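You operate a simulated robot arm through the tools that you are given. There is no shell and no other tool. Be economical: measure what you need, move in short steps, check, and stop when the job is done.

Carry out the task below with a simulated two-armed robot. There is one attempt and no reset: what you move stays moved.

Task
Couple the hose plug to the gripper, open the air and prove the grip.
Fine: press the green grip button; its lamp stays lit; then shut the valve.

The check looks at the end state, three seconds after you hand in, the way a careful person would. Anything else that was tipped, shoved, dropped, spilled or broken makes it a failure.

Robot
Two 6-joint arms with two-finger parallel grippers on one trunk, on a base that drives. Base frame: it is fixed to the floor where the robot stands at the start and does not move with it; the origin is under the middle of the robot, x ahead of it, y to its left, z up. Units: m, rad, N and s.
The left shoulder is at the start at [0.28, 0.185, 1.155], the right one opposite. With the tool pointing down near the work surface each hand reaches from about 0.56 to 0.94 m from the robot's upright axis, wherever it stands, measured 20 degrees to its own side. Places, roughly: air port [0.6, 0.2, 0.9]; air valve box [0.7, 0.1, 0.9]; finger bolt one [0.5, 0.4, 1]; finger bolt two [0.5, 0.3, 1]; green grip button [0.7, 0.1, 1]; gripper base [0.6, 0.3, 0.9]; torque dial [0.8, 0.7, 1]; yellow air valve [0.8, 0.1, 1]. Payload 1.57 kg a hand.
The tool frame of a hand sits at the grasp point between the pads (the TCP): z along the fingers, y along the line on which they close. The tips reach 0.03 m beyond it. Largest opening 0.08 m; finger width 0.017, thickness 0.012; the body of the gripper, 0.04 by 0.082 m, starts 0.08 m behind the TCP.
Orientation is told as [roll, pitch, yaw] about the base's x, y, z axes, in that order, counted from this pose: with the fingers straight down and closing along the base's y, the tool's x points along the base's -x, its y along +y and its z along -z.

Tools
- The arms move only by the tool nudge_tool. It takes "left_motion", "right_motion" or both (then of equal length, played together; a hand with none holds still); each is a list of rows, each an object (a shift or turn left out is 0, a gripper value left out holds the last) with "linear": the shift along the tool's x, y, z in mm, a list of three; "dr": the turn, a rotation vector about the tool's x, y, z in rad, a list of three. In form: [{"linear": [tx, ty, tz], "dr": [ax, ay, az]}, ...]. A call has 1 to 12 rows; each row shifts and turns the commanded pose from where the row before left it, along the tool's axes as they then stand. "left_jaw" and "right_jaw" are, for a hand that has rows, the finger opening in mm, from 0 to 80, set as the call begins (left out, the last holds). Each row takes 0.2 s and may step no farther than 0.05 m and 0.15 rad from the row before; otherwise, or with a gripper value out of range, the whole call is refused. A pose out of reach is approached as far as the arm can. The call stops where the force on the tool passes 70 N (or 10 N more than at its start, if that is more) or the arm is blocked; 0.2 s more then pass. Each finger travels about 0.153 m/s and halts on what it meets, pressing with about 32 N; the grip force reading is that of the motor and also rises with nothing between the fingers. The clock runs only during rows and for 0.2 s after the last one: add rows that do not move to give the fingers time. The reply holds the time, the measured pose of the TCP, the force on the tool along the base axes, the opening and the grip force, in the units named above and with some noise, with the torque about the TCP (base axes, N m) and any sound that the robot's microphone picked up, and new pictures: "pictures" is both (left out), scene, wrist or none (wrist: the cameras of the hands that moved).
- Cameras (640 x 400 px; columns grow to the right, rows downward): "scene" is now at [0.2348, 0.0113, 1.5906]; the picture's right is [0.17, -0.98, 0.00], its down [-0.78, -0.14, -0.62] and it looks along [0.61, 0.11, -0.79] (base axes); focal length 250 px, centre (320, 200). "left" rides on the left gripper at [0.072, 0.007, -0.122] in its tool frame; the picture's right is [-0.09, 1.00, 0.00], its down [-0.84, -0.08, -0.54] and it looks along [-0.54, -0.05, 0.84] (tool axes); focal length 238 px, centre (320, 200). "right" rides on the right gripper at [0.072, -0.007, -0.122] in its tool frame; the picture's right is [0.09, 1.00, 0.00], its down [-0.84, 0.08, -0.54] and it looks along [-0.54, 0.05, 0.84] (tool axes); focal length 238 px, centre (320, 200). There is no depth. A picture from a camera that has moved, and an enlarged one, comes with that camera's place and axes in the base frame and with its lens.
- lift_body(by): slides the trunk up (or, below 0, down) by that many m; the arms and the scene camera ride with it, the base frame stays. It gives what a move gives, with no picture.
- steer(legs): drives the robot by 1 to 6 legs, each [ahead, turn to the left] in m and rad, along the robot's own axes; the way and the turn of a leg run together, so that a leg with both is an arc; at most 1.5 m and 3.142 rad a leg. The arms and the cameras ride along, it lands a little off, and it stops where it bumps. It gives what a move gives, and a new picture of the scene camera.
- head_to(pan, tilt): turns the head with the scene camera to pan (to the left, within 1.501 rad either way) and tilt (down, from -0.506 to 1.204), counted from straight ahead of the robot. It gives what a move gives, and a new picture of the scene camera.
- enlarge(camera, box): a new picture of the part [left, top, right, bottom] of that camera's present view, enlarged. It takes no simulated time.
- close_job(): hands the job in; it is judged then, once.

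Go step by step. Nothing tells you exact positions but the pictures and the camera data: compare them with the known pose of the tool, close in by small moves and look again before you grip or let go. The budget is 120 turns and 260 pictures, counting those below and the enlarged ones. Unless the task says otherwise, let go and move clear before handing in, and close with one line.

The tools are called after ">>>" as a command line: name --argument value ..., lists and objects as JSON in quotes. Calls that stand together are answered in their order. nudge_tool: Moves the arms, as the interface text tells. Its arguments: {"type":"object","properties":{"left_motion":{"type":"array","items":{"type":"object","properties":{"linear":{"type":"array","items":{"type":"number"}},"dr":{"type":"array","items":{"type":"number"}}}}},"left_jaw":{"type":"number"},"right_motion":{"type":"array","items":{"type":"object","properties":{"linear":{"type":"array","items":{"type":"number"}},"dr":{"type":"array","items":{"type":"number"}}}}},"right_jaw":{"type":"number"},"pictures":{"type":"string","enum":["both","scene","wrist","none"]}},"required":[]} The other tools are called the same way: lift_body (by) slides the trunk up or down; steer (legs) drives the base; head_to (pan, tilt) turns the head that bears the scene camera; enlarge (camera, box) takes an enlarged picture of a part of a camera's view; close_job () hands the job in.

At the start:

```text
time: 0.0
left_tool_pos: [0.4829, 0.3722, 1.3408]
left_tool_rot: [0.001, 0.0, 0.001]
left_ft_force: [-1.0, 0.1, -0.2]
left_torque: [-0.01, 0.01, 0.0]
left_finger_gap: 0.0801
left_grasp_force: 0.1
right_tool_pos: [0.5905, -0.1462, 1.2396]
right_tool_rot: [-0.001, 0.001, 0.001]
right_ft_force: [-0.8, -0.3, -0.3]
right_torque: [0.03, 0.0, 0.01]
right_finger_gap: 0.0802
right_grasp_force: 0.1
trunk travel left (down, up): [-0.85, 0.14]
robot x, y, heading: [0.0019, -0.0002, -0.002]
head pan, tilt: [0.175, 0.906]
```

scene: 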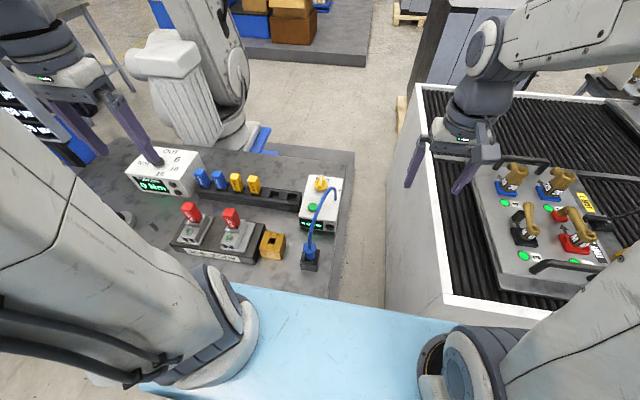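
right: 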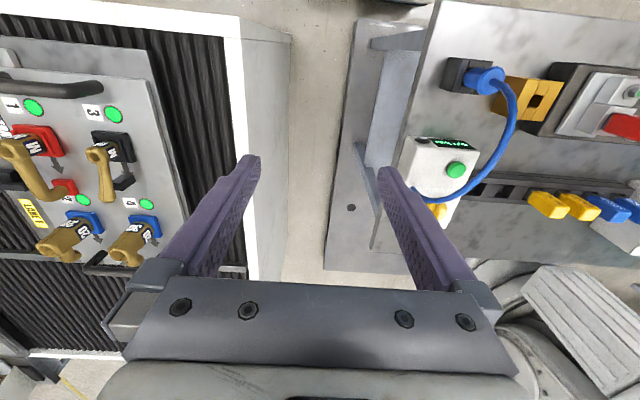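
left: 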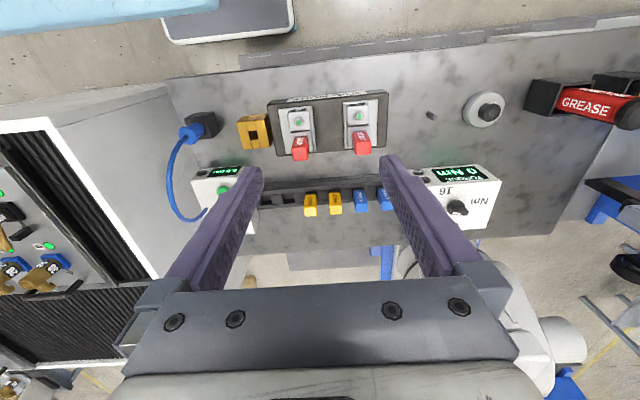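

I see the valve box with a blue hose whose plug sits in a dark holder near the table edge, and a yellow block that may be the gripper's air port. I'll look closer first.

>>> enlarge --camera "scene" --box '[240, 160, 360, 280]'

>>> enlarge --camera "left" --box '[150, 80, 400, 240]'

>>> enlarge --camera "right" --box '[380, 30, 640, 230]'

>>> enlarge --camera "scene" --box '[120, 130, 300, 270]'

```text
3.33 times, centred on (300, 220) of scene
camera zoom: at [0.2348, 0.0113, 1.5906], right [0.17, -0.98, 0.0], down [-0.78, -0.14, -0.62], along [0.61, 0.11, -0.79], focal length 832 px, centre (387, 133)
```

zoom: 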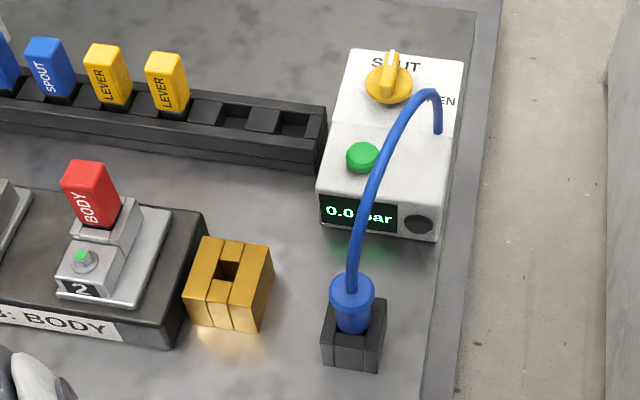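

```text
2.50 times, centred on (275, 160) of left
camera zoom: at [0.41, 0.3785, 1.4629], right [0.09, 1.0, 0.0], down [0.84, -0.08, 0.54], along [0.54, -0.05, -0.84], focal length 596 px, centre (432, 300)
```

zoom: 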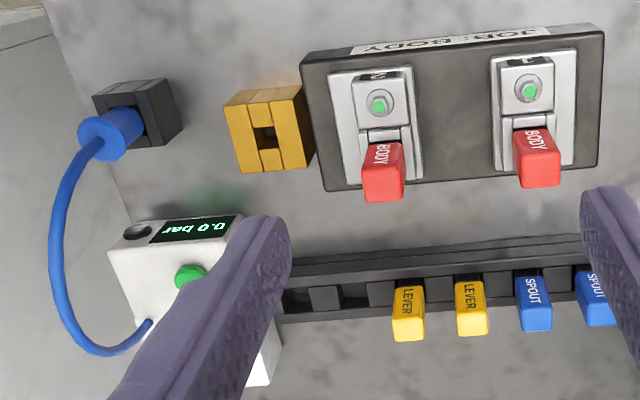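

```text
2.00 times, centred on (510, 130) of right
camera zoom: at [0.5193, -0.1536, 1.3619], right [-0.09, 1.0, 0.0], down [0.84, 0.08, 0.54], along [0.54, 0.05, -0.84], focal length 477 px, centre (-60, 340)
```

zoom: 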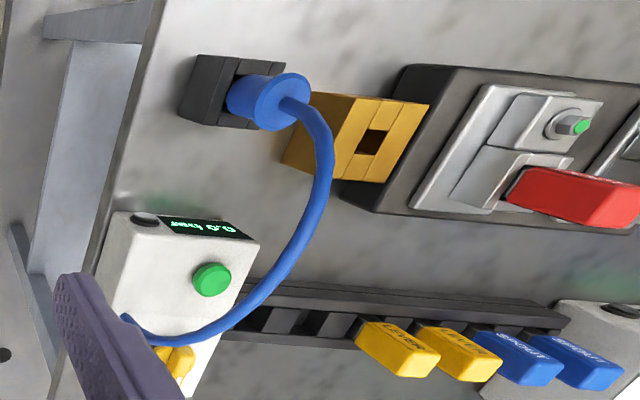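

```text
2.86 times, centred on (210, 200) of scene
camera zoom: at [0.2348, 0.0113, 1.5906], right [0.17, -0.98, 0.0], down [-0.78, -0.14, -0.62], along [0.61, 0.11, -0.79], focal length 713 px, centre (634, 200)
```

zoom: 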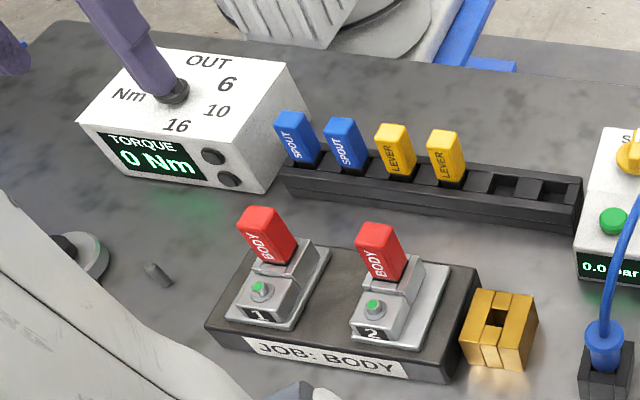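

The port's top is near [0.565, 0.213, 0.935] and the plug collar near [0.542, 0.095, 0.972]. I'll bring the left hand over the plug, high up, to look.

>>> nudge_tool --left_motion '[{"linear": [-4, -39, 20]}, {"linear": [-4, -39, 20]}, {"linear": [-4, -39, 20]}, {"linear": [-4, -39, 20]}, {"linear": [-4, -39, 20]}, {"linear": [-4, -39, 20]}, {"linear": [-4, -39, 20]}]' --left_jaw 60

```text
time: 1.6
left_tool_pos: [0.51, 0.1027, 1.2028]
left_tool_rot: [0.0, 0.0, 0.001]
left_ft_force: [0.3, 0.5, -0.4]
left_torque: [0.0, 0.0, 0.01]
left_finger_gap: 0.06
left_grasp_force: 0.0
right_tool_pos: [0.5913, -0.1458, 1.2401]
right_tool_rot: [0.0, 0.001, -0.001]
right_ft_force: [0.7, 0.0, -0.5]
right_torque: [0.0, 0.02, -0.04]
right_finger_gap: 0.0802
right_grasp_force: 0.0
trunk travel left (down, up): [-0.85, 0.14]
robot x, y, heading: [-0.0017, -0.0006, 0.0]
head pan, tilt: [0.175, 0.906]
camera scene: at [0.2347, 0.0113, 1.5906], right [0.17, -0.98, 0.0], down [-0.78, -0.14, -0.62], along [0.61, 0.11, -0.79], focal length 250 px, centre (320, 200)
camera left: at [0.4378, 0.1092, 1.3256], right [0.09, 1.0, 0.0], down [0.84, -0.08, 0.54], along [0.54, -0.05, -0.84], focal length 238 px, centre (320, 200)
```

scene: 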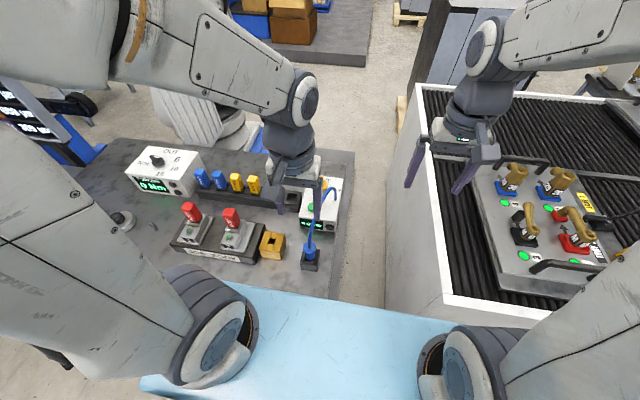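
left: 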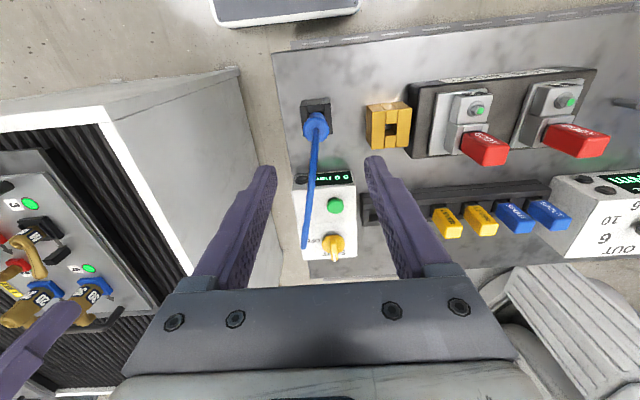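

>>> enlarge --camera "left" --box '[270, 80, 430, 180]'

>>> enlarge --camera "left" --box '[270, 170, 398, 270]'

>>> enlarge --camera "right" --box '[380, 30, 580, 230]'

```text
4.00 times, centred on (350, 130) of left
camera zoom: at [0.4378, 0.1092, 1.3256], right [0.09, 1.0, 0.0], down [0.84, -0.08, 0.54], along [0.54, -0.05, -0.84], focal length 953 px, centre (200, 480)
```

zoom: 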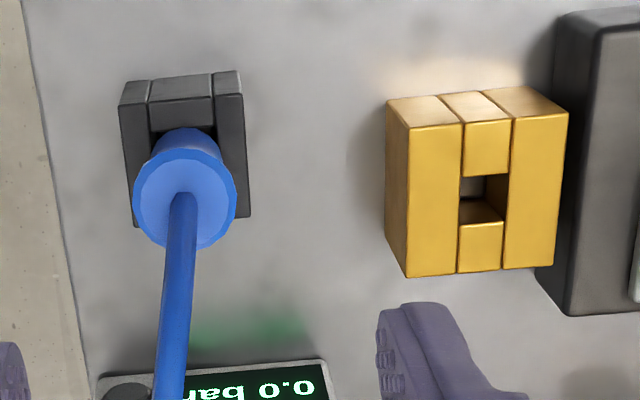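

```text
4.00 times, centred on (334, 220) of left
camera zoom: at [0.4378, 0.1092, 1.3256], right [0.09, 1.0, 0.0], down [0.84, -0.08, 0.54], along [0.54, -0.05, -0.84], focal length 953 px, centre (264, 120)
```

zoom: 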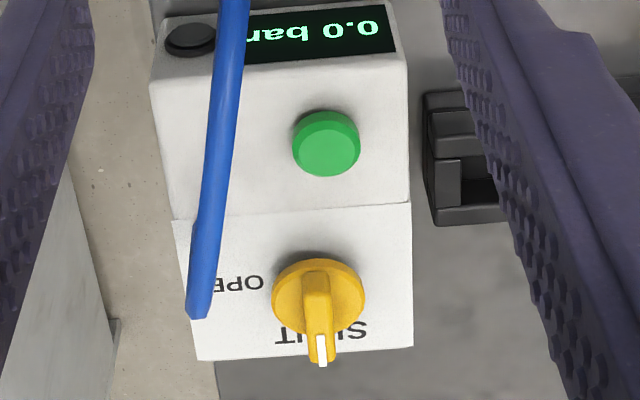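

```text
2.00 times, centred on (480, 130) of right
camera zoom: at [0.5192, -0.1536, 1.3619], right [-0.09, 1.0, 0.0], down [0.84, 0.08, 0.54], along [0.54, 0.05, -0.84], focal length 477 px, centre (0, 340)
```

zoom: 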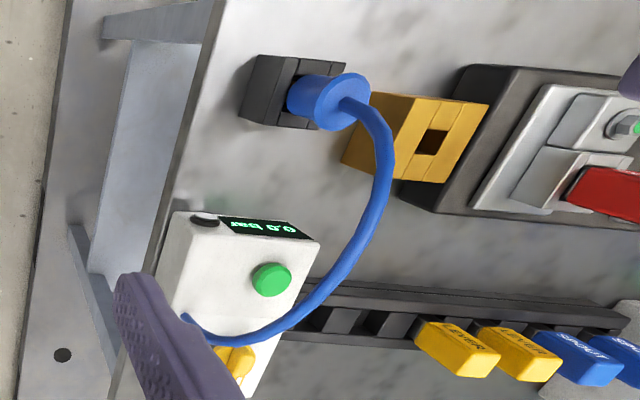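

The hose arches straight up out of the plug, so I'll tilt the hand back to keep the palm clear of it. To make room for the tilt I'll first back the robot up a little.

>>> steer --legs '[[-0.13, 0]]'

>>> nudge_tool --left_motion '[{"linear": [-15, 0, 0], "dr": [0, 0.12, 0]}, {"linear": [-15, 0, 0], "dr": [0, 0.12, 0]}, {"linear": [-15, 0, 0], "dr": [0, 0.12, 0]}, {"linear": [-15, 0, 0], "dr": [0, 0.12, 0]}, {"linear": [-15, 0, 0], "dr": [0, 0.12, 0]}]'

```text
time: 2.9
left_tool_pos: [0.3794, 0.1042, 1.2029]
left_tool_rot: [0.001, 0.0, 0.001]
left_ft_force: [-0.4, 0.2, 0.2]
left_torque: [-0.03, 0.04, 0.02]
left_finger_gap: 0.0601
left_grasp_force: 0.1
right_tool_pos: [0.461, -0.1468, 1.2389]
right_tool_rot: [-0.003, 0.0, 0.0]
right_ft_force: [0.9, -0.6, -0.7]
right_torque: [-0.03, 0.02, 0.0]
right_finger_gap: 0.08
right_grasp_force: 0.1
trunk travel left (down, up): [-0.85, 0.14]
robot x, y, heading: [-0.1296, -0.001, -0.003]
head pan, tilt: [0.175, 0.906]
camera scene: at [0.1049, 0.0112, 1.5906], right [0.17, -0.98, 0.0], down [-0.78, -0.14, -0.62], along [0.61, 0.11, -0.79], focal length 250 px, centre (320, 200)
```

scene: 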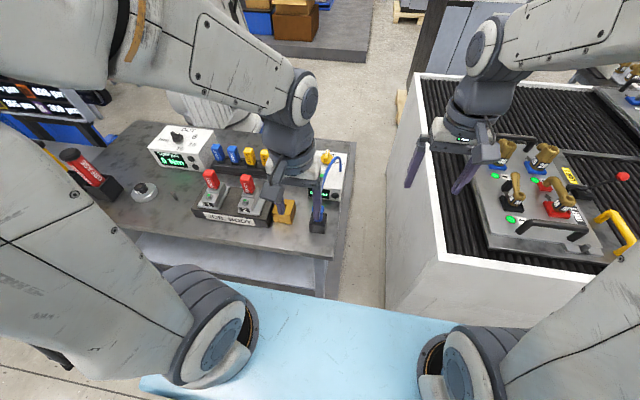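

```text
time: 4.1
left_tool_pos: [0.4513, 0.1036, 1.1845]
left_tool_rot: [-0.001, 0.602, 0.0]
left_ft_force: [1.0, 0.9, 0.5]
left_torque: [0.02, -0.01, 0.0]
left_finger_gap: 0.0601
left_grasp_force: 0.1
right_tool_pos: [0.4598, -0.1478, 1.2407]
right_tool_rot: [0.001, 0.0, 0.0]
right_ft_force: [0.3, 0.0, -0.4]
right_torque: [-0.03, -0.02, 0.01]
right_finger_gap: 0.0802
right_grasp_force: 0.0
trunk travel left (down, up): [-0.85, 0.14]
robot x, y, heading: [-0.1304, 0.0021, 0.001]
head pan, tilt: [0.175, 0.906]
camera scene: at [0.1045, 0.0113, 1.5906], right [0.17, -0.98, 0.0], down [-0.78, -0.14, -0.62], along [0.61, 0.11, -0.79], focal length 250 px, centre (320, 200)
camera left: at [0.461, 0.1093, 1.3269], right [0.08, 1.0, -0.05], down [1.0, -0.08, -0.03], along [-0.03, -0.05, -1.0], focal length 238 px, centre (320, 200)
```

scene: 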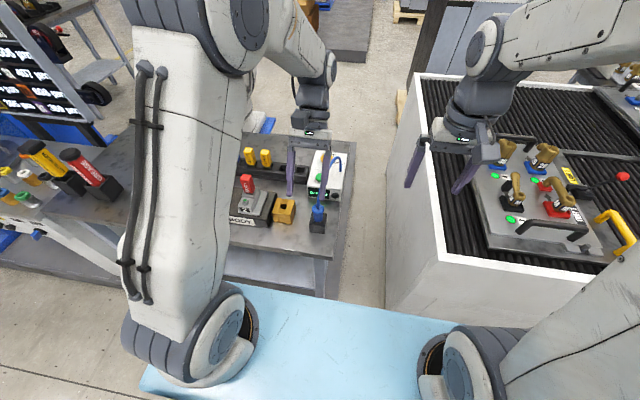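
left: 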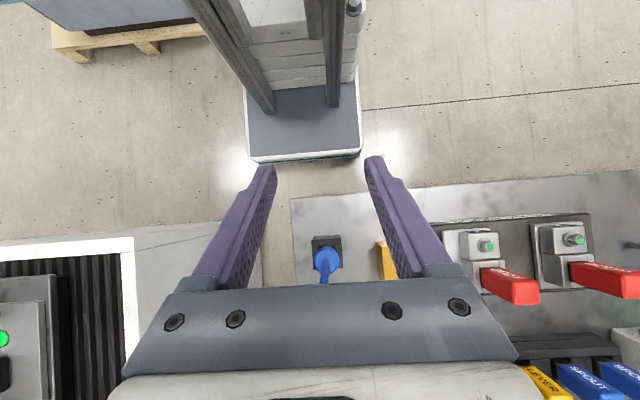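

I tilted the wrong way: the palm went forward. I'll reverse to -0.6 pitch, staying well above the plug.

>>> nudge_tool --left_motion '[{"dr": [0, -0.15, 0]}, {"dr": [0, -0.15, 0]}, {"dr": [0, -0.15, 0]}, {"dr": [0, -0.15, 0]}, {"dr": [0, -0.15, 0]}, {"dr": [0, -0.15, 0]}, {"dr": [0, -0.15, 0]}, {"dr": [0, -0.15, 0]}]'

```text
time: 5.9
left_tool_pos: [0.4679, 0.0961, 1.1977]
left_tool_rot: [-0.002, -0.596, -0.001]
left_ft_force: [-0.5, 0.7, -0.3]
left_torque: [-0.01, 0.0, -0.01]
left_finger_gap: 0.0599
left_grasp_force: 0.0
left hand out of reach, approached as far as the arm can: row 8
right_tool_pos: [0.4609, -0.1473, 1.2405]
right_tool_rot: [-0.001, 0.0, 0.0]
right_ft_force: [0.2, -0.5, -0.1]
right_torque: [-0.01, 0.01, 0.0]
right_finger_gap: 0.08
right_grasp_force: 0.0
trunk travel left (down, up): [-0.85, 0.14]
robot x, y, heading: [-0.1314, 0.002, -0.001]
head pan, tilt: [0.175, 0.906]
camera scene: at [0.1046, 0.0112, 1.5906], right [0.17, -0.98, 0.0], down [-0.78, -0.14, -0.62], along [0.61, 0.11, -0.79], focal length 250 px, centre (320, 200)
camera left: at [0.3406, 0.1015, 1.2588], right [0.08, 1.0, 0.05], down [0.39, -0.08, 0.92], along [0.92, -0.05, -0.39], focal length 238 px, centre (320, 200)
```

scene: 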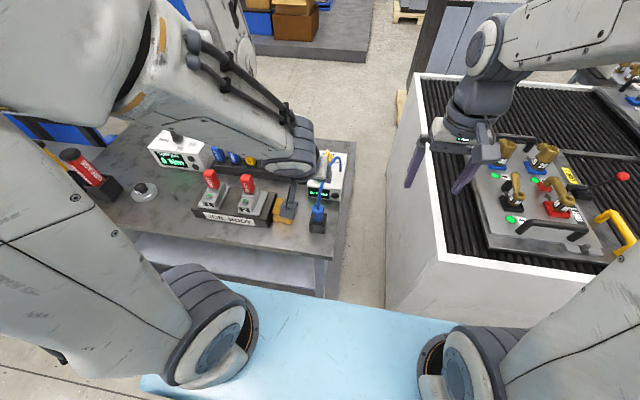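
left: 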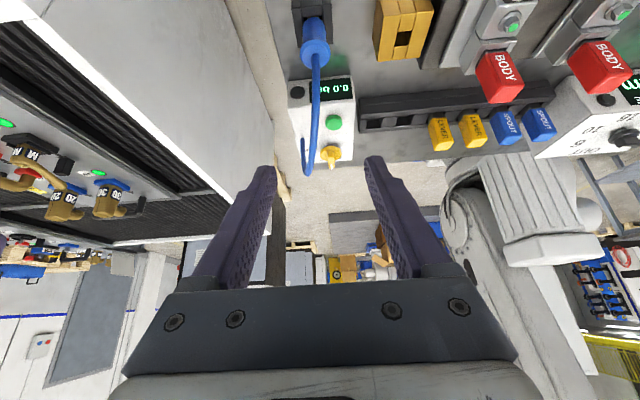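

Now tilted the right way. I'll approach along the fingers to about 6 cm short of the plug.

>>> nudge_tool --left_motion '[{"linear": [10, -1.7, 33]}, {"linear": [10, -1.7, 33]}, {"linear": [10, -1.7, 33]}, {"linear": [10, -1.7, 33]}, {"linear": [10, -1.7, 33]}, {"linear": [0, 0, 0]}]'

```text
time: 7.3
left_tool_pos: [0.5297, 0.0786, 1.046]
left_tool_rot: [0.01, -0.595, -0.005]
left_ft_force: [0.9, 0.0, 0.0]
left_torque: [-0.02, 0.01, 0.02]
left_finger_gap: 0.06
left_grasp_force: 0.0
left hand out of reach, approached as far as the arm can: row 1, 5
right_tool_pos: [0.4614, -0.148, 1.2403]
right_tool_rot: [0.0, 0.0, 0.0]
right_ft_force: [0.0, 0.1, -0.5]
right_torque: [0.01, 0.03, 0.02]
right_finger_gap: 0.08
right_grasp_force: 0.0
trunk travel left (down, up): [-0.85, 0.14]
robot x, y, heading: [-0.1291, 0.0001, -0.002]
head pan, tilt: [0.175, 0.906]
camera scene: at [0.1048, 0.0111, 1.5905], right [0.17, -0.98, 0.0], down [-0.78, -0.14, -0.62], along [0.61, 0.11, -0.79], focal length 250 px, centre (320, 200)
camera left: at [0.4025, 0.0846, 1.1072], right [0.07, 1.0, 0.06], down [0.39, -0.08, 0.92], along [0.92, -0.05, -0.39], focal length 238 px, centre (320, 200)
```

scene: 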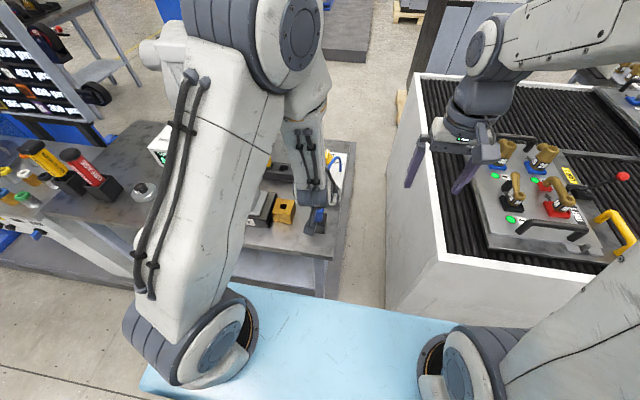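
left: 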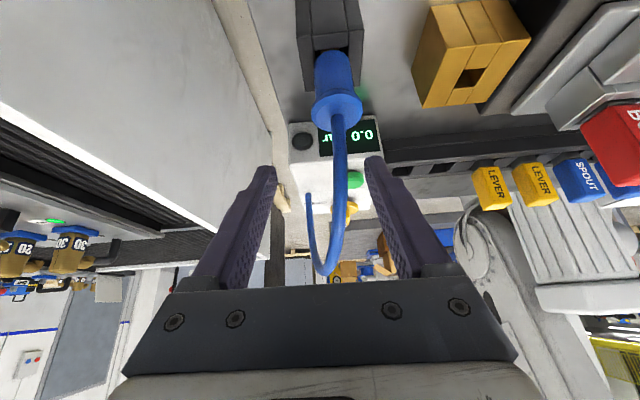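

The arm is cramped in this pose. I'll back the base up another 0.15 m and re-approach with more room.

>>> steer --legs '[[-0.15, 0]]'

>>> nudge_tool --left_motion '[{"linear": [-20, 0, 5]}, {"linear": [-20, 0, 5]}, {"linear": [0, 0, 0]}]'

```text
time: 8.7
left_tool_pos: [0.3795, 0.0794, 1.0468]
left_tool_rot: [0.011, -0.596, -0.004]
left_ft_force: [0.3, 0.5, -0.5]
left_torque: [-0.02, 0.01, -0.01]
left_finger_gap: 0.06
left_grasp_force: 0.0
right_tool_pos: [0.3101, -0.1472, 1.2397]
right_tool_rot: [0.0, 0.0, -0.001]
right_ft_force: [0.1, 0.1, 0.0]
right_torque: [-0.02, 0.03, 0.01]
right_finger_gap: 0.0801
right_grasp_force: 0.0
trunk travel left (down, up): [-0.85, 0.14]
robot x, y, heading: [-0.2803, -0.0017, -0.002]
head pan, tilt: [0.175, 0.906]
camera scene: at [-0.0457, 0.0111, 1.5906], right [0.17, -0.98, 0.0], down [-0.78, -0.14, -0.62], along [0.61, 0.11, -0.79], focal length 250 px, centre (320, 200)
```

scene: 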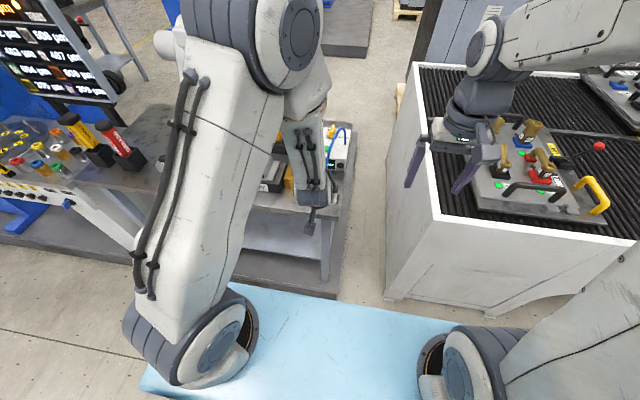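

```text
time: 9.4
left_tool_pos: [0.4198, 0.0805, 1.0597]
left_tool_rot: [0.011, -0.595, -0.005]
left_ft_force: [0.3, 0.9, -0.4]
left_torque: [0.0, -0.02, 0.01]
left_finger_gap: 0.06
left_grasp_force: 0.1
right_tool_pos: [0.3101, -0.148, 1.2397]
right_tool_rot: [0.001, 0.0, 0.0]
right_ft_force: [0.3, 0.6, -0.4]
right_torque: [-0.06, 0.01, 0.01]
right_finger_gap: 0.0801
right_grasp_force: 0.1
trunk travel left (down, up): [-0.85, 0.14]
robot x, y, heading: [-0.2806, 0.0017, -0.001]
head pan, tilt: [0.175, 0.906]
camera scene: at [-0.0462, 0.0111, 1.5906], right [0.17, -0.98, 0.0], down [-0.78, -0.14, -0.62], along [0.61, 0.11, -0.79], focal length 250 px, centre (320, 200)
camera left: at [0.2913, 0.0845, 1.1207], right [0.08, 1.0, 0.06], down [0.39, -0.09, 0.92], along [0.92, -0.05, -0.39], focal length 238 px, centre (320, 200)
```

scene: 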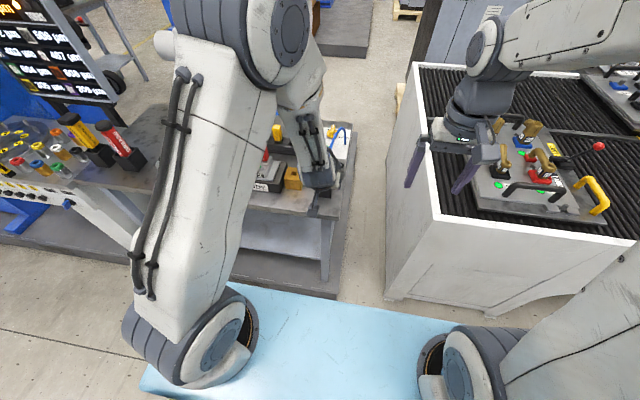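
left: 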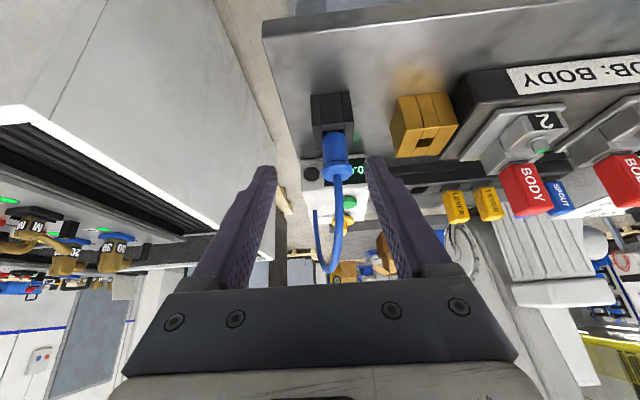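

>>> enlarge --camera "left" --box '[290, 80, 450, 190]'

```text
3.64 times, centred on (370, 135) of left
camera zoom: at [0.2913, 0.0845, 1.1207], right [0.08, 1.0, 0.06], down [0.39, -0.09, 0.92], along [0.92, -0.05, -0.39], focal length 867 px, centre (138, 436)
```

zoom: 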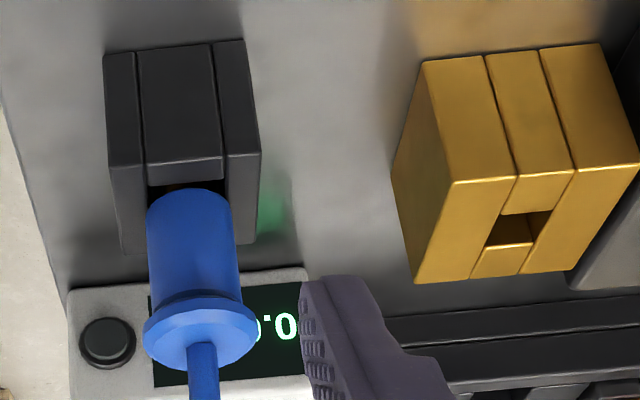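

The holder's top is at about z 0.935 and the plug body is 30 mm wide, running up to a flange at about 0.98. I'll tilt to 0.85 rad so the pads grip the body just under the flange, and stop 7 cm short.

>>> nudge_tool --left_motion '[{"dr": [0, -0.128, 0]}, {"dr": [0, -0.127, 0]}, {"linear": [-1.5, 7, 35]}, {"linear": [-1.5, 7, 35]}, {"linear": [0, 0, 0]}]' --pictures "wrist"

```text
time: 10.7
left_tool_pos: [0.4906, 0.08, 1.0433]
left_tool_rot: [0.03, -0.847, -0.018]
left_ft_force: [-0.5, 0.4, -0.7]
left_torque: [0.0, 0.02, -0.02]
left_finger_gap: 0.06
left_grasp_force: 0.0
left hand out of reach, approached as far as the arm can: row 2, 3, 4
right_tool_pos: [0.3103, -0.1483, 1.2403]
right_tool_rot: [0.0, 0.001, 0.0]
right_ft_force: [-0.7, 0.0, -0.2]
right_torque: [0.0, -0.01, 0.0]
right_finger_gap: 0.08
right_grasp_force: 0.0
trunk travel left (down, up): [-0.85, 0.14]
robot x, y, heading: [-0.2784, -0.002, 0.001]
head pan, tilt: [0.175, 0.906]
camera left: at [0.3522, 0.0838, 1.07], right [0.06, 0.99, 0.09], down [0.15, -0.1, 0.98], along [0.99, -0.04, -0.15], focal length 238 px, centre (320, 200)
```

left: 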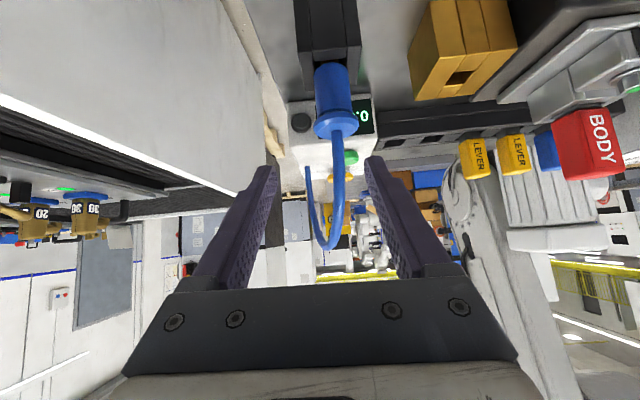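

The wrist still runs out of range because the forearm comes down too steeply. I'll back clear of the table, lower the trunk, raise the hand again and return.

>>> steer --legs '[[-0.2, 0]]'

>>> lift_body --by -0.2

>>> nudge_tool --left_motion '[{"linear": [-30, 2, -26]}, {"linear": [-30, 2, -26]}, {"linear": [-30, 2, -26]}, {"linear": [-30, 2, -26]}, {"linear": [-30, 2, -26]}, {"linear": [0, 0, 0]}]'

```text
time: 12.3
left_tool_pos: [0.2849, 0.0734, 1.0431]
left_tool_rot: [0.03, -0.846, -0.027]
left_ft_force: [-0.2, 0.5, -0.6]
left_torque: [0.01, 0.01, -0.05]
left_finger_gap: 0.06
left_grasp_force: 0.0
right_tool_pos: [0.1026, -0.1521, 1.2407]
right_tool_rot: [0.0, 0.0, -0.008]
right_ft_force: [0.4, 0.4, 0.3]
right_torque: [-0.01, 0.0, 0.0]
right_finger_gap: 0.0801
right_grasp_force: 0.1
trunk travel left (down, up): [-0.85, 0.14]
robot x, y, heading: [-0.4828, 0.0039, -0.008]
head pan, tilt: [0.175, 0.906]
camera scene: at [-0.2521, 0.0102, 1.5906], right [0.16, -0.99, 0.0], down [-0.78, -0.13, -0.62], along [0.61, 0.1, -0.79], focal length 250 px, centre (320, 200)
```

scene: 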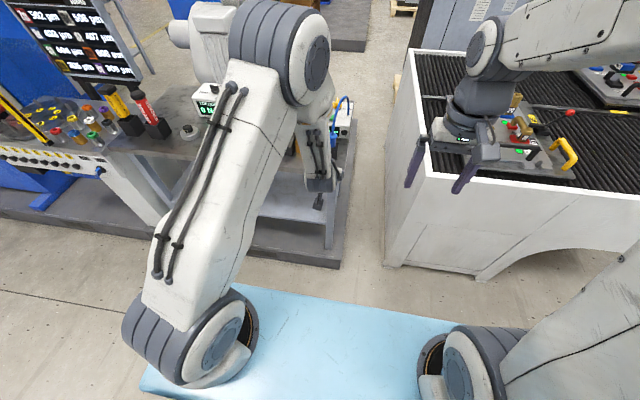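

```text
time: 14.4
left_tool_pos: [0.2845, 0.0731, 0.843]
left_tool_rot: [0.031, -0.846, -0.027]
left_ft_force: [0.1, 0.3, -0.1]
left_torque: [-0.02, 0.02, 0.02]
left_finger_gap: 0.06
left_grasp_force: 0.1
right_tool_pos: [0.1027, -0.151, 1.0404]
right_tool_rot: [-0.002, -0.001, -0.009]
right_ft_force: [0.5, 0.0, 0.2]
right_torque: [0.0, -0.02, 0.01]
right_finger_gap: 0.0799
right_grasp_force: 0.0
trunk travel left (down, up): [-0.65, 0.34]
robot x, y, heading: [-0.4871, -0.0023, -0.003]
head pan, tilt: [0.175, 0.906]
```

```text
time: 15.8
left_tool_pos: [0.2862, 0.0811, 1.0403]
left_tool_rot: [0.027, -0.847, -0.025]
left_ft_force: [-0.5, 0.6, 0.3]
left_torque: [0.01, 0.03, 0.01]
left_finger_gap: 0.0601
left_grasp_force: 0.0
right_tool_pos: [0.1021, -0.1505, 1.0412]
right_tool_rot: [0.0, 0.0, -0.008]
right_ft_force: [0.0, 0.0, 0.2]
right_torque: [-0.01, 0.01, 0.02]
right_finger_gap: 0.0799
right_grasp_force: 0.1
trunk travel left (down, up): [-0.65, 0.34]
robot x, y, heading: [-0.4842, 0.0012, -0.006]
head pan, tilt: [0.175, 0.906]
camera scene: at [-0.2526, 0.0103, 1.3906], right [0.16, -0.99, 0.0], down [-0.78, -0.13, -0.62], along [0.61, 0.1, -0.79], focal length 250 px, centre (320, 200)
camera left: at [0.1476, 0.0867, 1.0676], right [0.07, 0.99, 0.09], down [0.15, -0.1, 0.98], along [0.99, -0.05, -0.15], focal length 238 px, centre (320, 200)
```

scene: 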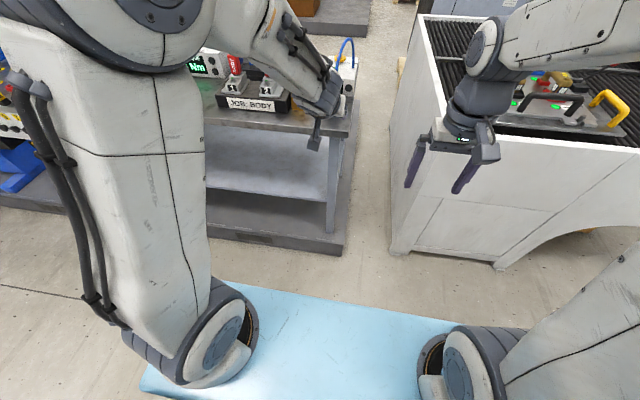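
left: 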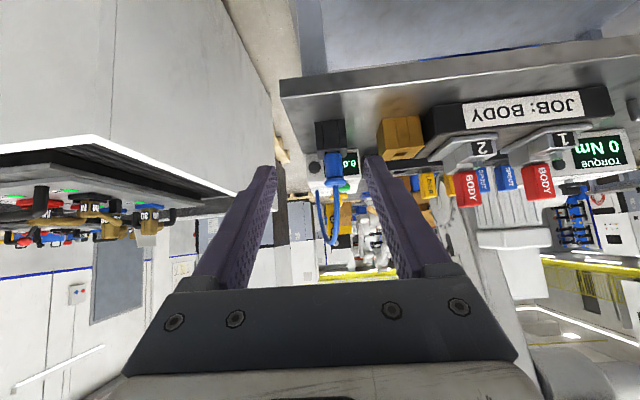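

That pose is reachable now. I'll fix the small twist and drive back in.

>>> nudge_tool --left_motion '[{"linear": [0, 8, 0], "dr": [0.008, 0, -0.0165]}, {"linear": [0, 0, 0]}]' --pictures "none"

>>> steer --legs '[[0.19, 0.004]]'

>>> enlarge --camera "left" --box '[240, 0, 480, 220]'

```text
time: 16.4
left_tool_pos: [0.2872, 0.0892, 1.0414]
left_tool_rot: [0.002, -0.847, 0.001]
left_ft_force: [0.0, -0.3, -1.1]
left_torque: [-0.01, 0.01, -0.01]
left_finger_gap: 0.0599
left_grasp_force: 0.0
right_tool_pos: [0.102, -0.1507, 1.0409]
right_tool_rot: [-0.002, 0.001, -0.007]
right_ft_force: [0.2, 0.1, 0.2]
right_torque: [0.0, 0.03, -0.03]
right_finger_gap: 0.0802
right_grasp_force: 0.1
trunk travel left (down, up): [-0.65, 0.34]
robot x, y, heading: [-0.4876, -0.0015, -0.005]
head pan, tilt: [0.175, 0.906]
```

```text
time: 18.0
left_tool_pos: [0.4771, 0.0889, 1.0413]
left_tool_rot: [0.002, -0.846, 0.001]
left_ft_force: [-0.2, 0.0, 0.1]
left_torque: [-0.04, -0.03, 0.01]
left_finger_gap: 0.06
left_grasp_force: 0.1
right_tool_pos: [0.2919, -0.1514, 1.0407]
right_tool_rot: [-0.001, 0.0, -0.004]
right_ft_force: [-0.5, 0.6, -0.2]
right_torque: [0.01, 0.03, 0.0]
right_finger_gap: 0.08
right_grasp_force: 0.0
trunk travel left (down, up): [-0.65, 0.34]
robot x, y, heading: [-0.2988, 0.0016, 0.002]
head pan, tilt: [0.175, 0.906]
camera scene: at [-0.0633, 0.0095, 1.3907], right [0.17, -0.99, 0.0], down [-0.78, -0.13, -0.62], along [0.61, 0.1, -0.79], focal length 250 px, centre (320, 200)
```

scene: 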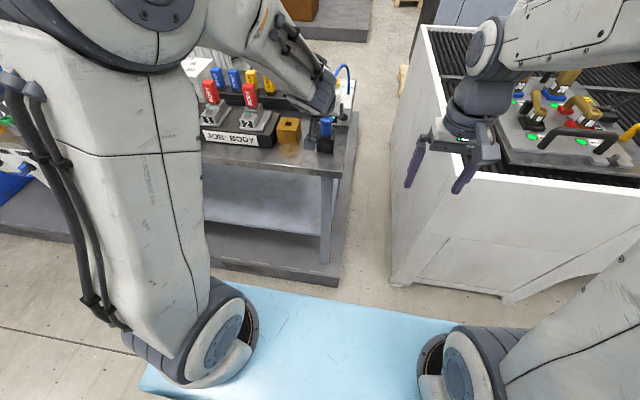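

```text
1.82 times, centred on (360, 110) of left
camera zoom: at [0.3373, 0.0949, 1.0685], right [0.06, 1.0, 0.07], down [0.15, -0.08, 0.99], along [0.99, -0.05, -0.15], focal length 433 px, centre (247, 364)
```

zoom: 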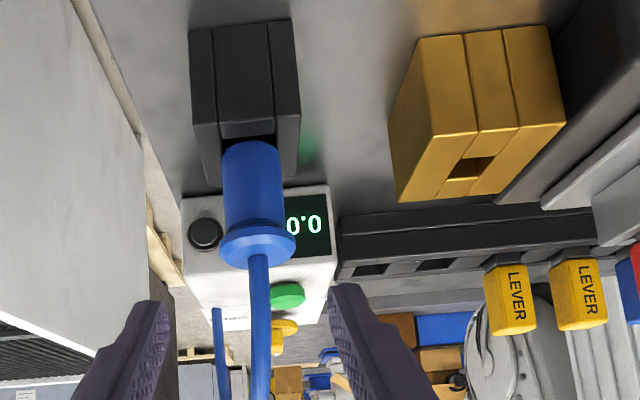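

>>> nudge_tool --left_motion '[{"linear": [10.4, 2.7, 13]}, {"linear": [10.4, 2.7, 13]}, {"linear": [0, 0, 20]}, {"linear": [0, 0, 0]}]'

>>> enlarge --camera "left" --box '[240, 0, 400, 200]'

```text
time: 19.0
left_tool_pos: [0.4976, 0.0954, 0.9927]
left_tool_rot: [0.002, -0.847, 0.001]
left_ft_force: [0.4, -0.3, 0.3]
left_torque: [0.0, -0.02, 0.03]
left_finger_gap: 0.0601
left_grasp_force: 0.0
right_tool_pos: [0.2931, -0.1499, 1.0403]
right_tool_rot: [0.001, 0.0, -0.005]
right_ft_force: [-0.1, -0.4, 0.4]
right_torque: [0.02, -0.02, -0.02]
right_finger_gap: 0.08
right_grasp_force: 0.0
trunk travel left (down, up): [-0.65, 0.34]
robot x, y, heading: [-0.2992, 0.0017, 0.001]
head pan, tilt: [0.175, 0.906]
camera scene: at [-0.0629, 0.0095, 1.3906], right [0.17, -0.99, 0.0], down [-0.78, -0.13, -0.62], along [0.61, 0.1, -0.79], focal length 250 px, centre (320, 200)
camera left: at [0.3583, 0.1, 1.02], right [0.06, 1.0, 0.07], down [0.15, -0.08, 0.99], along [0.99, -0.05, -0.15], focal length 238 px, centre (320, 200)
```

scene: 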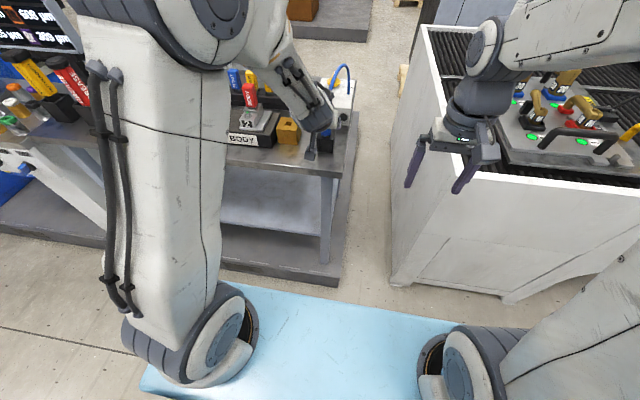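
left: 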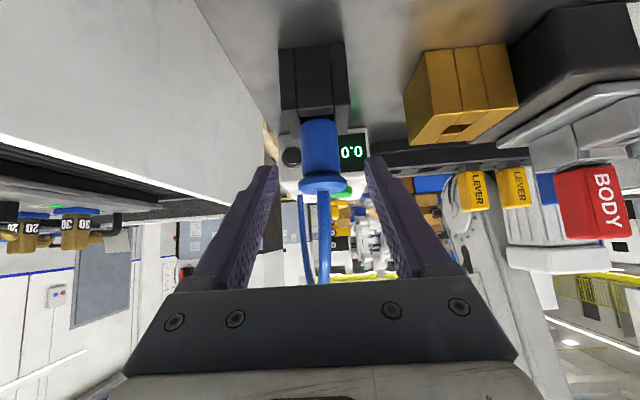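

```text
2.00 times, centred on (320, 100) of left
camera zoom: at [0.3583, 0.1, 1.02], right [0.06, 1.0, 0.07], down [0.15, -0.08, 0.99], along [0.99, -0.05, -0.15], focal length 477 px, centre (320, 400)
```

zoom: 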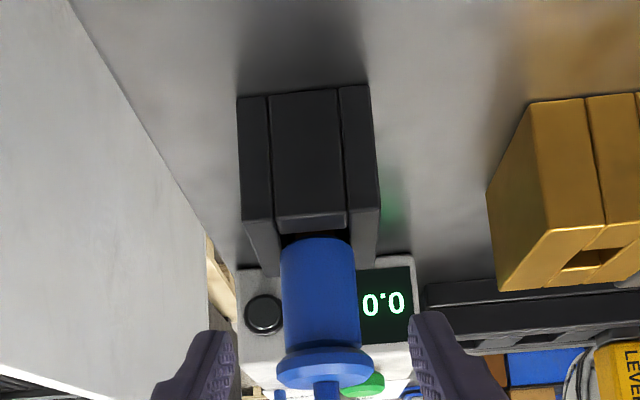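

Well centred. I'll advance the last 40 mm.

>>> nudge_tool --left_motion '[{"linear": [-0.5, -0.5, 20]}, {"linear": [-0.5, -0.5, 20]}, {"linear": [0, 0, 0]}]' --pictures "wrist"

>>> enlarge --camera "left" --box '[240, 50, 400, 250]'

```text
time: 19.8
left_tool_pos: [0.5291, 0.0953, 0.968]
left_tool_rot: [0.001, -0.847, 0.002]
left_ft_force: [0.4, 0.1, 0.4]
left_torque: [0.02, 0.02, 0.01]
left_finger_gap: 0.0599
left_grasp_force: 0.1
right_tool_pos: [0.292, -0.1505, 1.0402]
right_tool_rot: [-0.001, 0.001, -0.006]
right_ft_force: [-0.3, 0.1, 0.3]
right_torque: [0.0, 0.03, -0.03]
right_finger_gap: 0.0801
right_grasp_force: 0.0
trunk travel left (down, up): [-0.65, 0.34]
robot x, y, heading: [-0.2957, -0.0046, -0.009]
head pan, tilt: [0.175, 0.906]
camera left: at [0.3899, 0.1007, 0.9957], right [0.06, 1.0, 0.07], down [0.15, -0.08, 0.99], along [0.99, -0.05, -0.15], focal length 238 px, centre (320, 200)
```

left: 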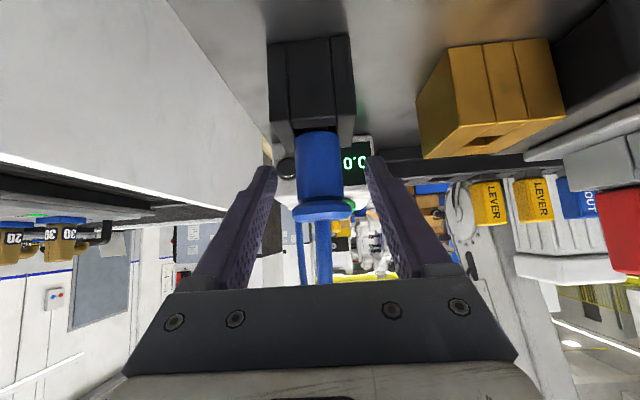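

```text
2.00 times, centred on (320, 150) of left
camera zoom: at [0.3899, 0.1007, 0.9957], right [0.06, 1.0, 0.07], down [0.15, -0.08, 0.99], along [0.99, -0.05, -0.15], focal length 477 px, centre (320, 300)
```

zoom: 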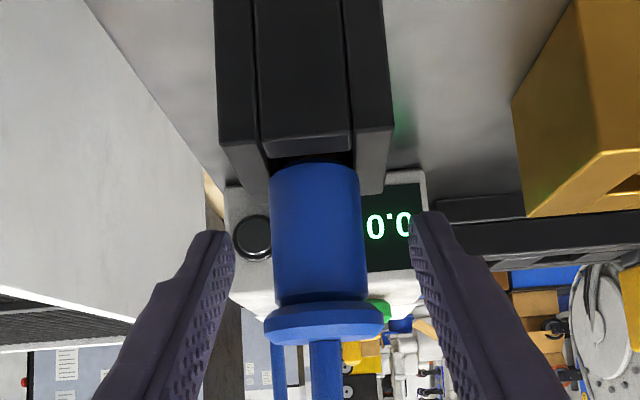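

The fingers straddle the body just under the flange, so I'll close.

>>> nudge_tool --left_motion '[{"linear": [0, 0, 0]}, {"linear": [0, 0, 0]}, {"linear": [0, 0, 0]}]' --left_jaw 0 --pictures "wrist"

>>> enlarge --camera "left" --box '[240, 50, 400, 250]'

```text
time: 20.6
left_tool_pos: [0.5279, 0.0948, 0.9689]
left_tool_rot: [0.002, -0.848, 0.001]
left_ft_force: [0.2, 0.3, 1.7]
left_torque: [-0.03, 0.0, -0.01]
left_finger_gap: 0.0282
left_grasp_force: 32.0
right_tool_pos: [0.2924, -0.1516, 1.0419]
right_tool_rot: [0.001, 0.001, -0.003]
right_ft_force: [-0.1, 0.2, -0.6]
right_torque: [-0.01, 0.0, 0.02]
right_finger_gap: 0.0798
right_grasp_force: 0.0
trunk travel left (down, up): [-0.65, 0.34]
robot x, y, heading: [-0.2958, 0.0023, -0.002]
head pan, tilt: [0.175, 0.906]
camera left: at [0.3896, 0.1007, 0.9958], right [0.06, 1.0, 0.07], down [0.15, -0.08, 0.99], along [0.99, -0.05, -0.15], focal length 238 px, centre (320, 200)
```

left: 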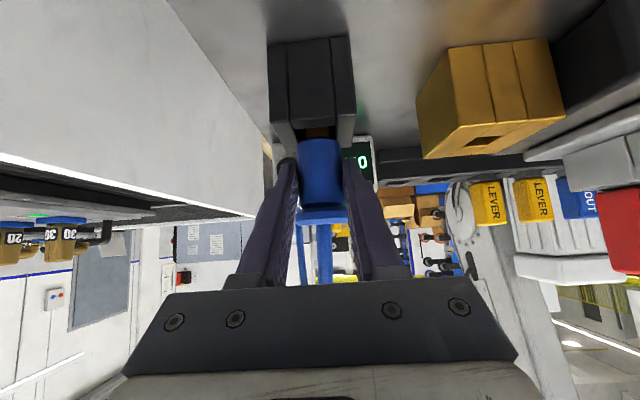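

```text
2.00 times, centred on (320, 150) of left
camera zoom: at [0.3896, 0.1007, 0.9958], right [0.06, 1.0, 0.07], down [0.15, -0.08, 0.99], along [0.99, -0.05, -0.15], focal length 477 px, centre (320, 300)
```

zoom: 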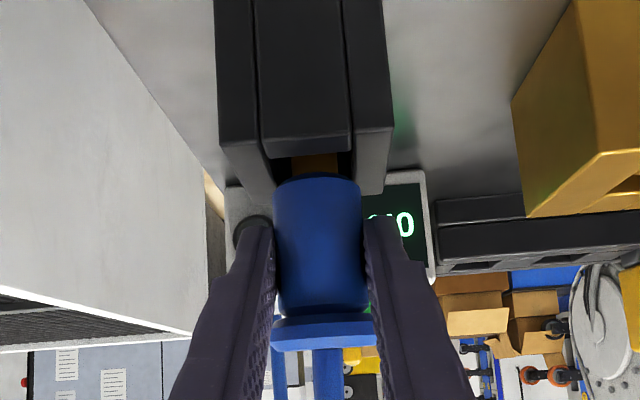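

The plug is gripped at a 28 mm gap and has already risen a few millimetres, showing its brass shank. I'll lift it straight up.

>>> nudge_tool --left_motion '[{"linear": [-11.2, 0, -9.9]}, {"linear": [-11.2, 0, -9.9]}, {"linear": [-11.2, 0, -9.9]}, {"linear": [-11.2, 0, -9.9]}, {"linear": [0, 0, 0]}]'

>>> enlarge --camera "left" --box '[240, 50, 400, 250]'

```text
time: 21.8
left_tool_pos: [0.5289, 0.0942, 1.0283]
left_tool_rot: [0.001, -0.847, 0.004]
left_ft_force: [-0.1, -0.8, -0.7]
left_torque: [0.02, -0.01, 0.0]
left_finger_gap: 0.028
left_grasp_force: 31.8
right_tool_pos: [0.2935, -0.1503, 1.041]
right_tool_rot: [0.0, 0.0, -0.005]
right_ft_force: [-0.3, -0.4, 0.6]
right_torque: [0.0, 0.04, 0.0]
right_finger_gap: 0.0802
right_grasp_force: 0.0
trunk travel left (down, up): [-0.65, 0.34]
robot x, y, heading: [-0.2985, 0.0034, -0.004]
head pan, tilt: [0.175, 0.906]
camera scene: at [-0.063, 0.0095, 1.3906], right [0.17, -0.99, 0.0], down [-0.78, -0.13, -0.62], along [0.61, 0.1, -0.79], focal length 250 px, centre (320, 200)
camera left: at [0.3897, 0.0992, 1.0553], right [0.06, 1.0, 0.07], down [0.15, -0.08, 0.99], along [0.99, -0.05, -0.15], focal length 238 px, centre (320, 200)
```

scene: 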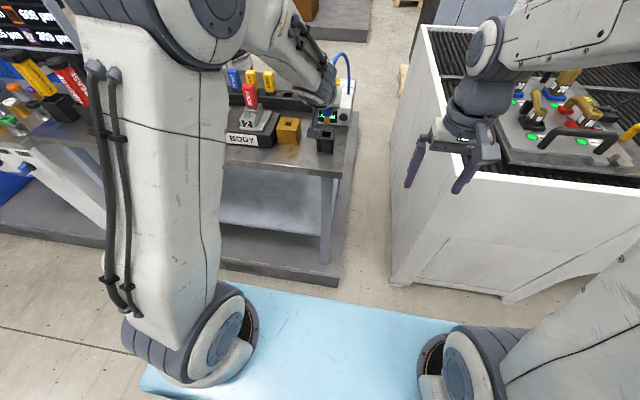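
left: 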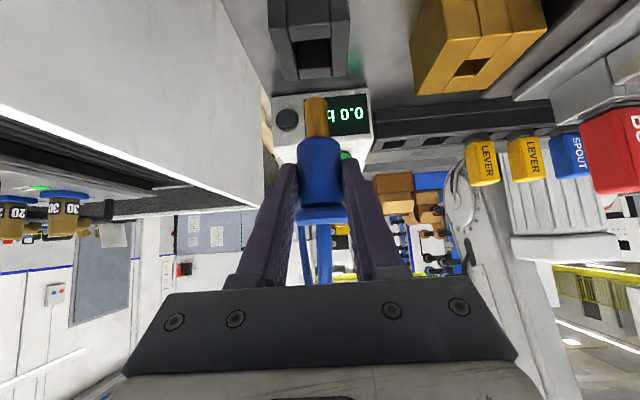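

```text
2.00 times, centred on (320, 150) of left
camera zoom: at [0.3897, 0.0992, 1.0553], right [0.06, 1.0, 0.07], down [0.15, -0.08, 0.99], along [0.99, -0.05, -0.15], focal length 477 px, centre (320, 300)
```

zoom: 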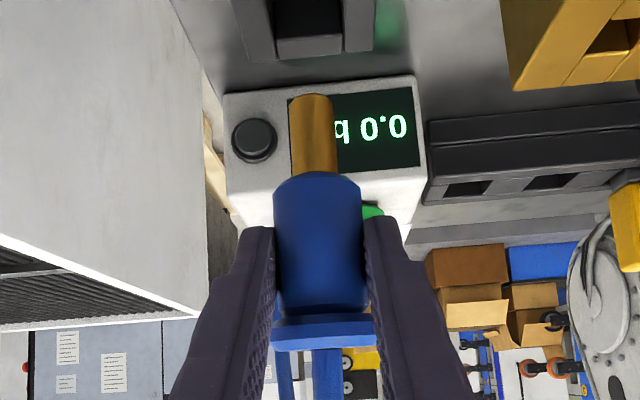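

The plug is up, with a round brass shank about 15 mm across. I'll measure the empty holder hole and the port hole from this view so I can use their relative offset.

>>> enlarge --camera "left" --box '[260, 0, 360, 90]'

>>> enlarge --camera "left" --box '[400, 0, 560, 110]'

>>> enlarge --camera "scene" --box '[260, 70, 380, 170]'

```text
4.44 times, centred on (310, 45) of left
camera zoom: at [0.3897, 0.0992, 1.0553], right [0.06, 1.0, 0.07], down [0.15, -0.08, 0.99], along [0.99, -0.05, -0.15], focal length 1059 px, centre (364, 889)
```

zoom: 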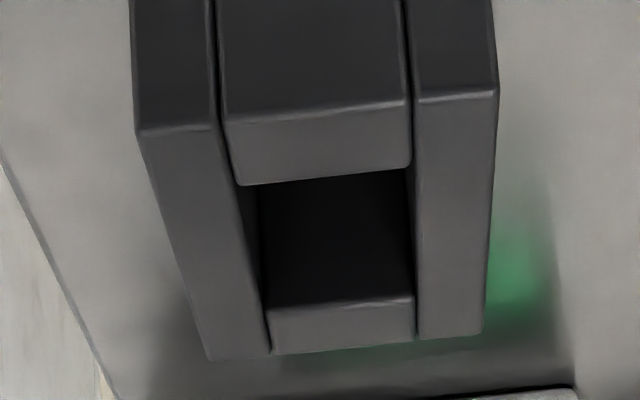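

```text
3.64 times, centred on (480, 55) of left
camera zoom: at [0.3897, 0.0992, 1.0553], right [0.06, 1.0, 0.07], down [0.15, -0.08, 0.99], along [0.99, -0.05, -0.15], focal length 867 px, centre (-262, 727)
```

zoom: 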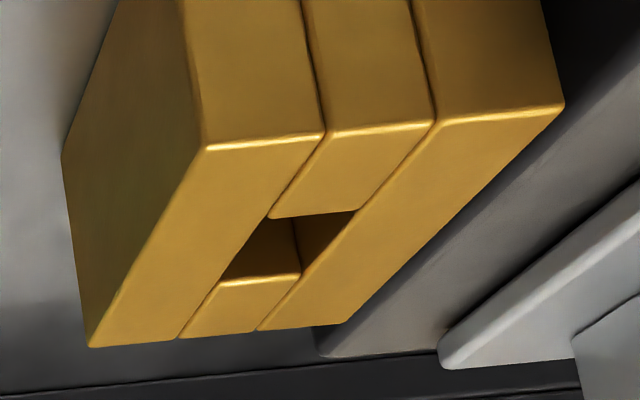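

```text
4.00 times, centred on (320, 120) of scene
camera zoom: at [-0.063, 0.0095, 1.3906], right [0.17, -0.99, 0.0], down [-0.78, -0.13, -0.62], along [0.61, 0.1, -0.79], focal length 998 px, centre (320, 520)
```

zoom: 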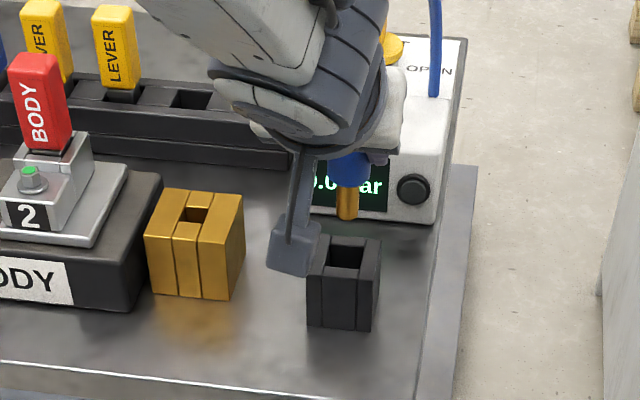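

Port hole comes out at about [0.563, 0.2145, 0.935], roughly 18 mm square. I want to check the plug's fore-aft tilt from the right hand's camera.

>>> enlarge --camera "right" --box '[0, 0, 640, 400]'

```text
1.00 times, centred on (320, 200) of right (not enlarged: the box is as wide or as high as the picture)
camera zoom: at [0.2205, -0.157, 1.162], right [-0.09, 1.0, 0.0], down [0.84, 0.07, 0.54], along [0.54, 0.05, -0.84], focal length 238 px, centre (320, 200)
```

zoom: 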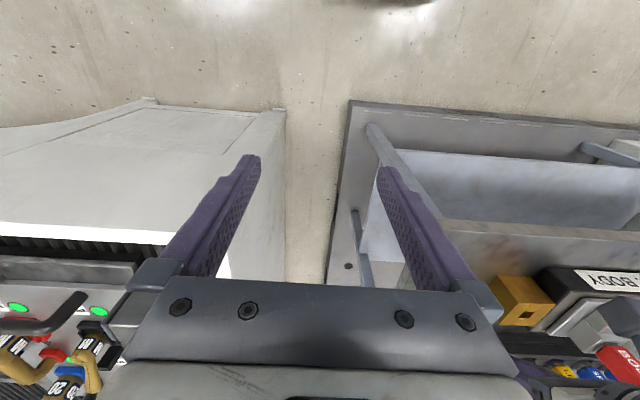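

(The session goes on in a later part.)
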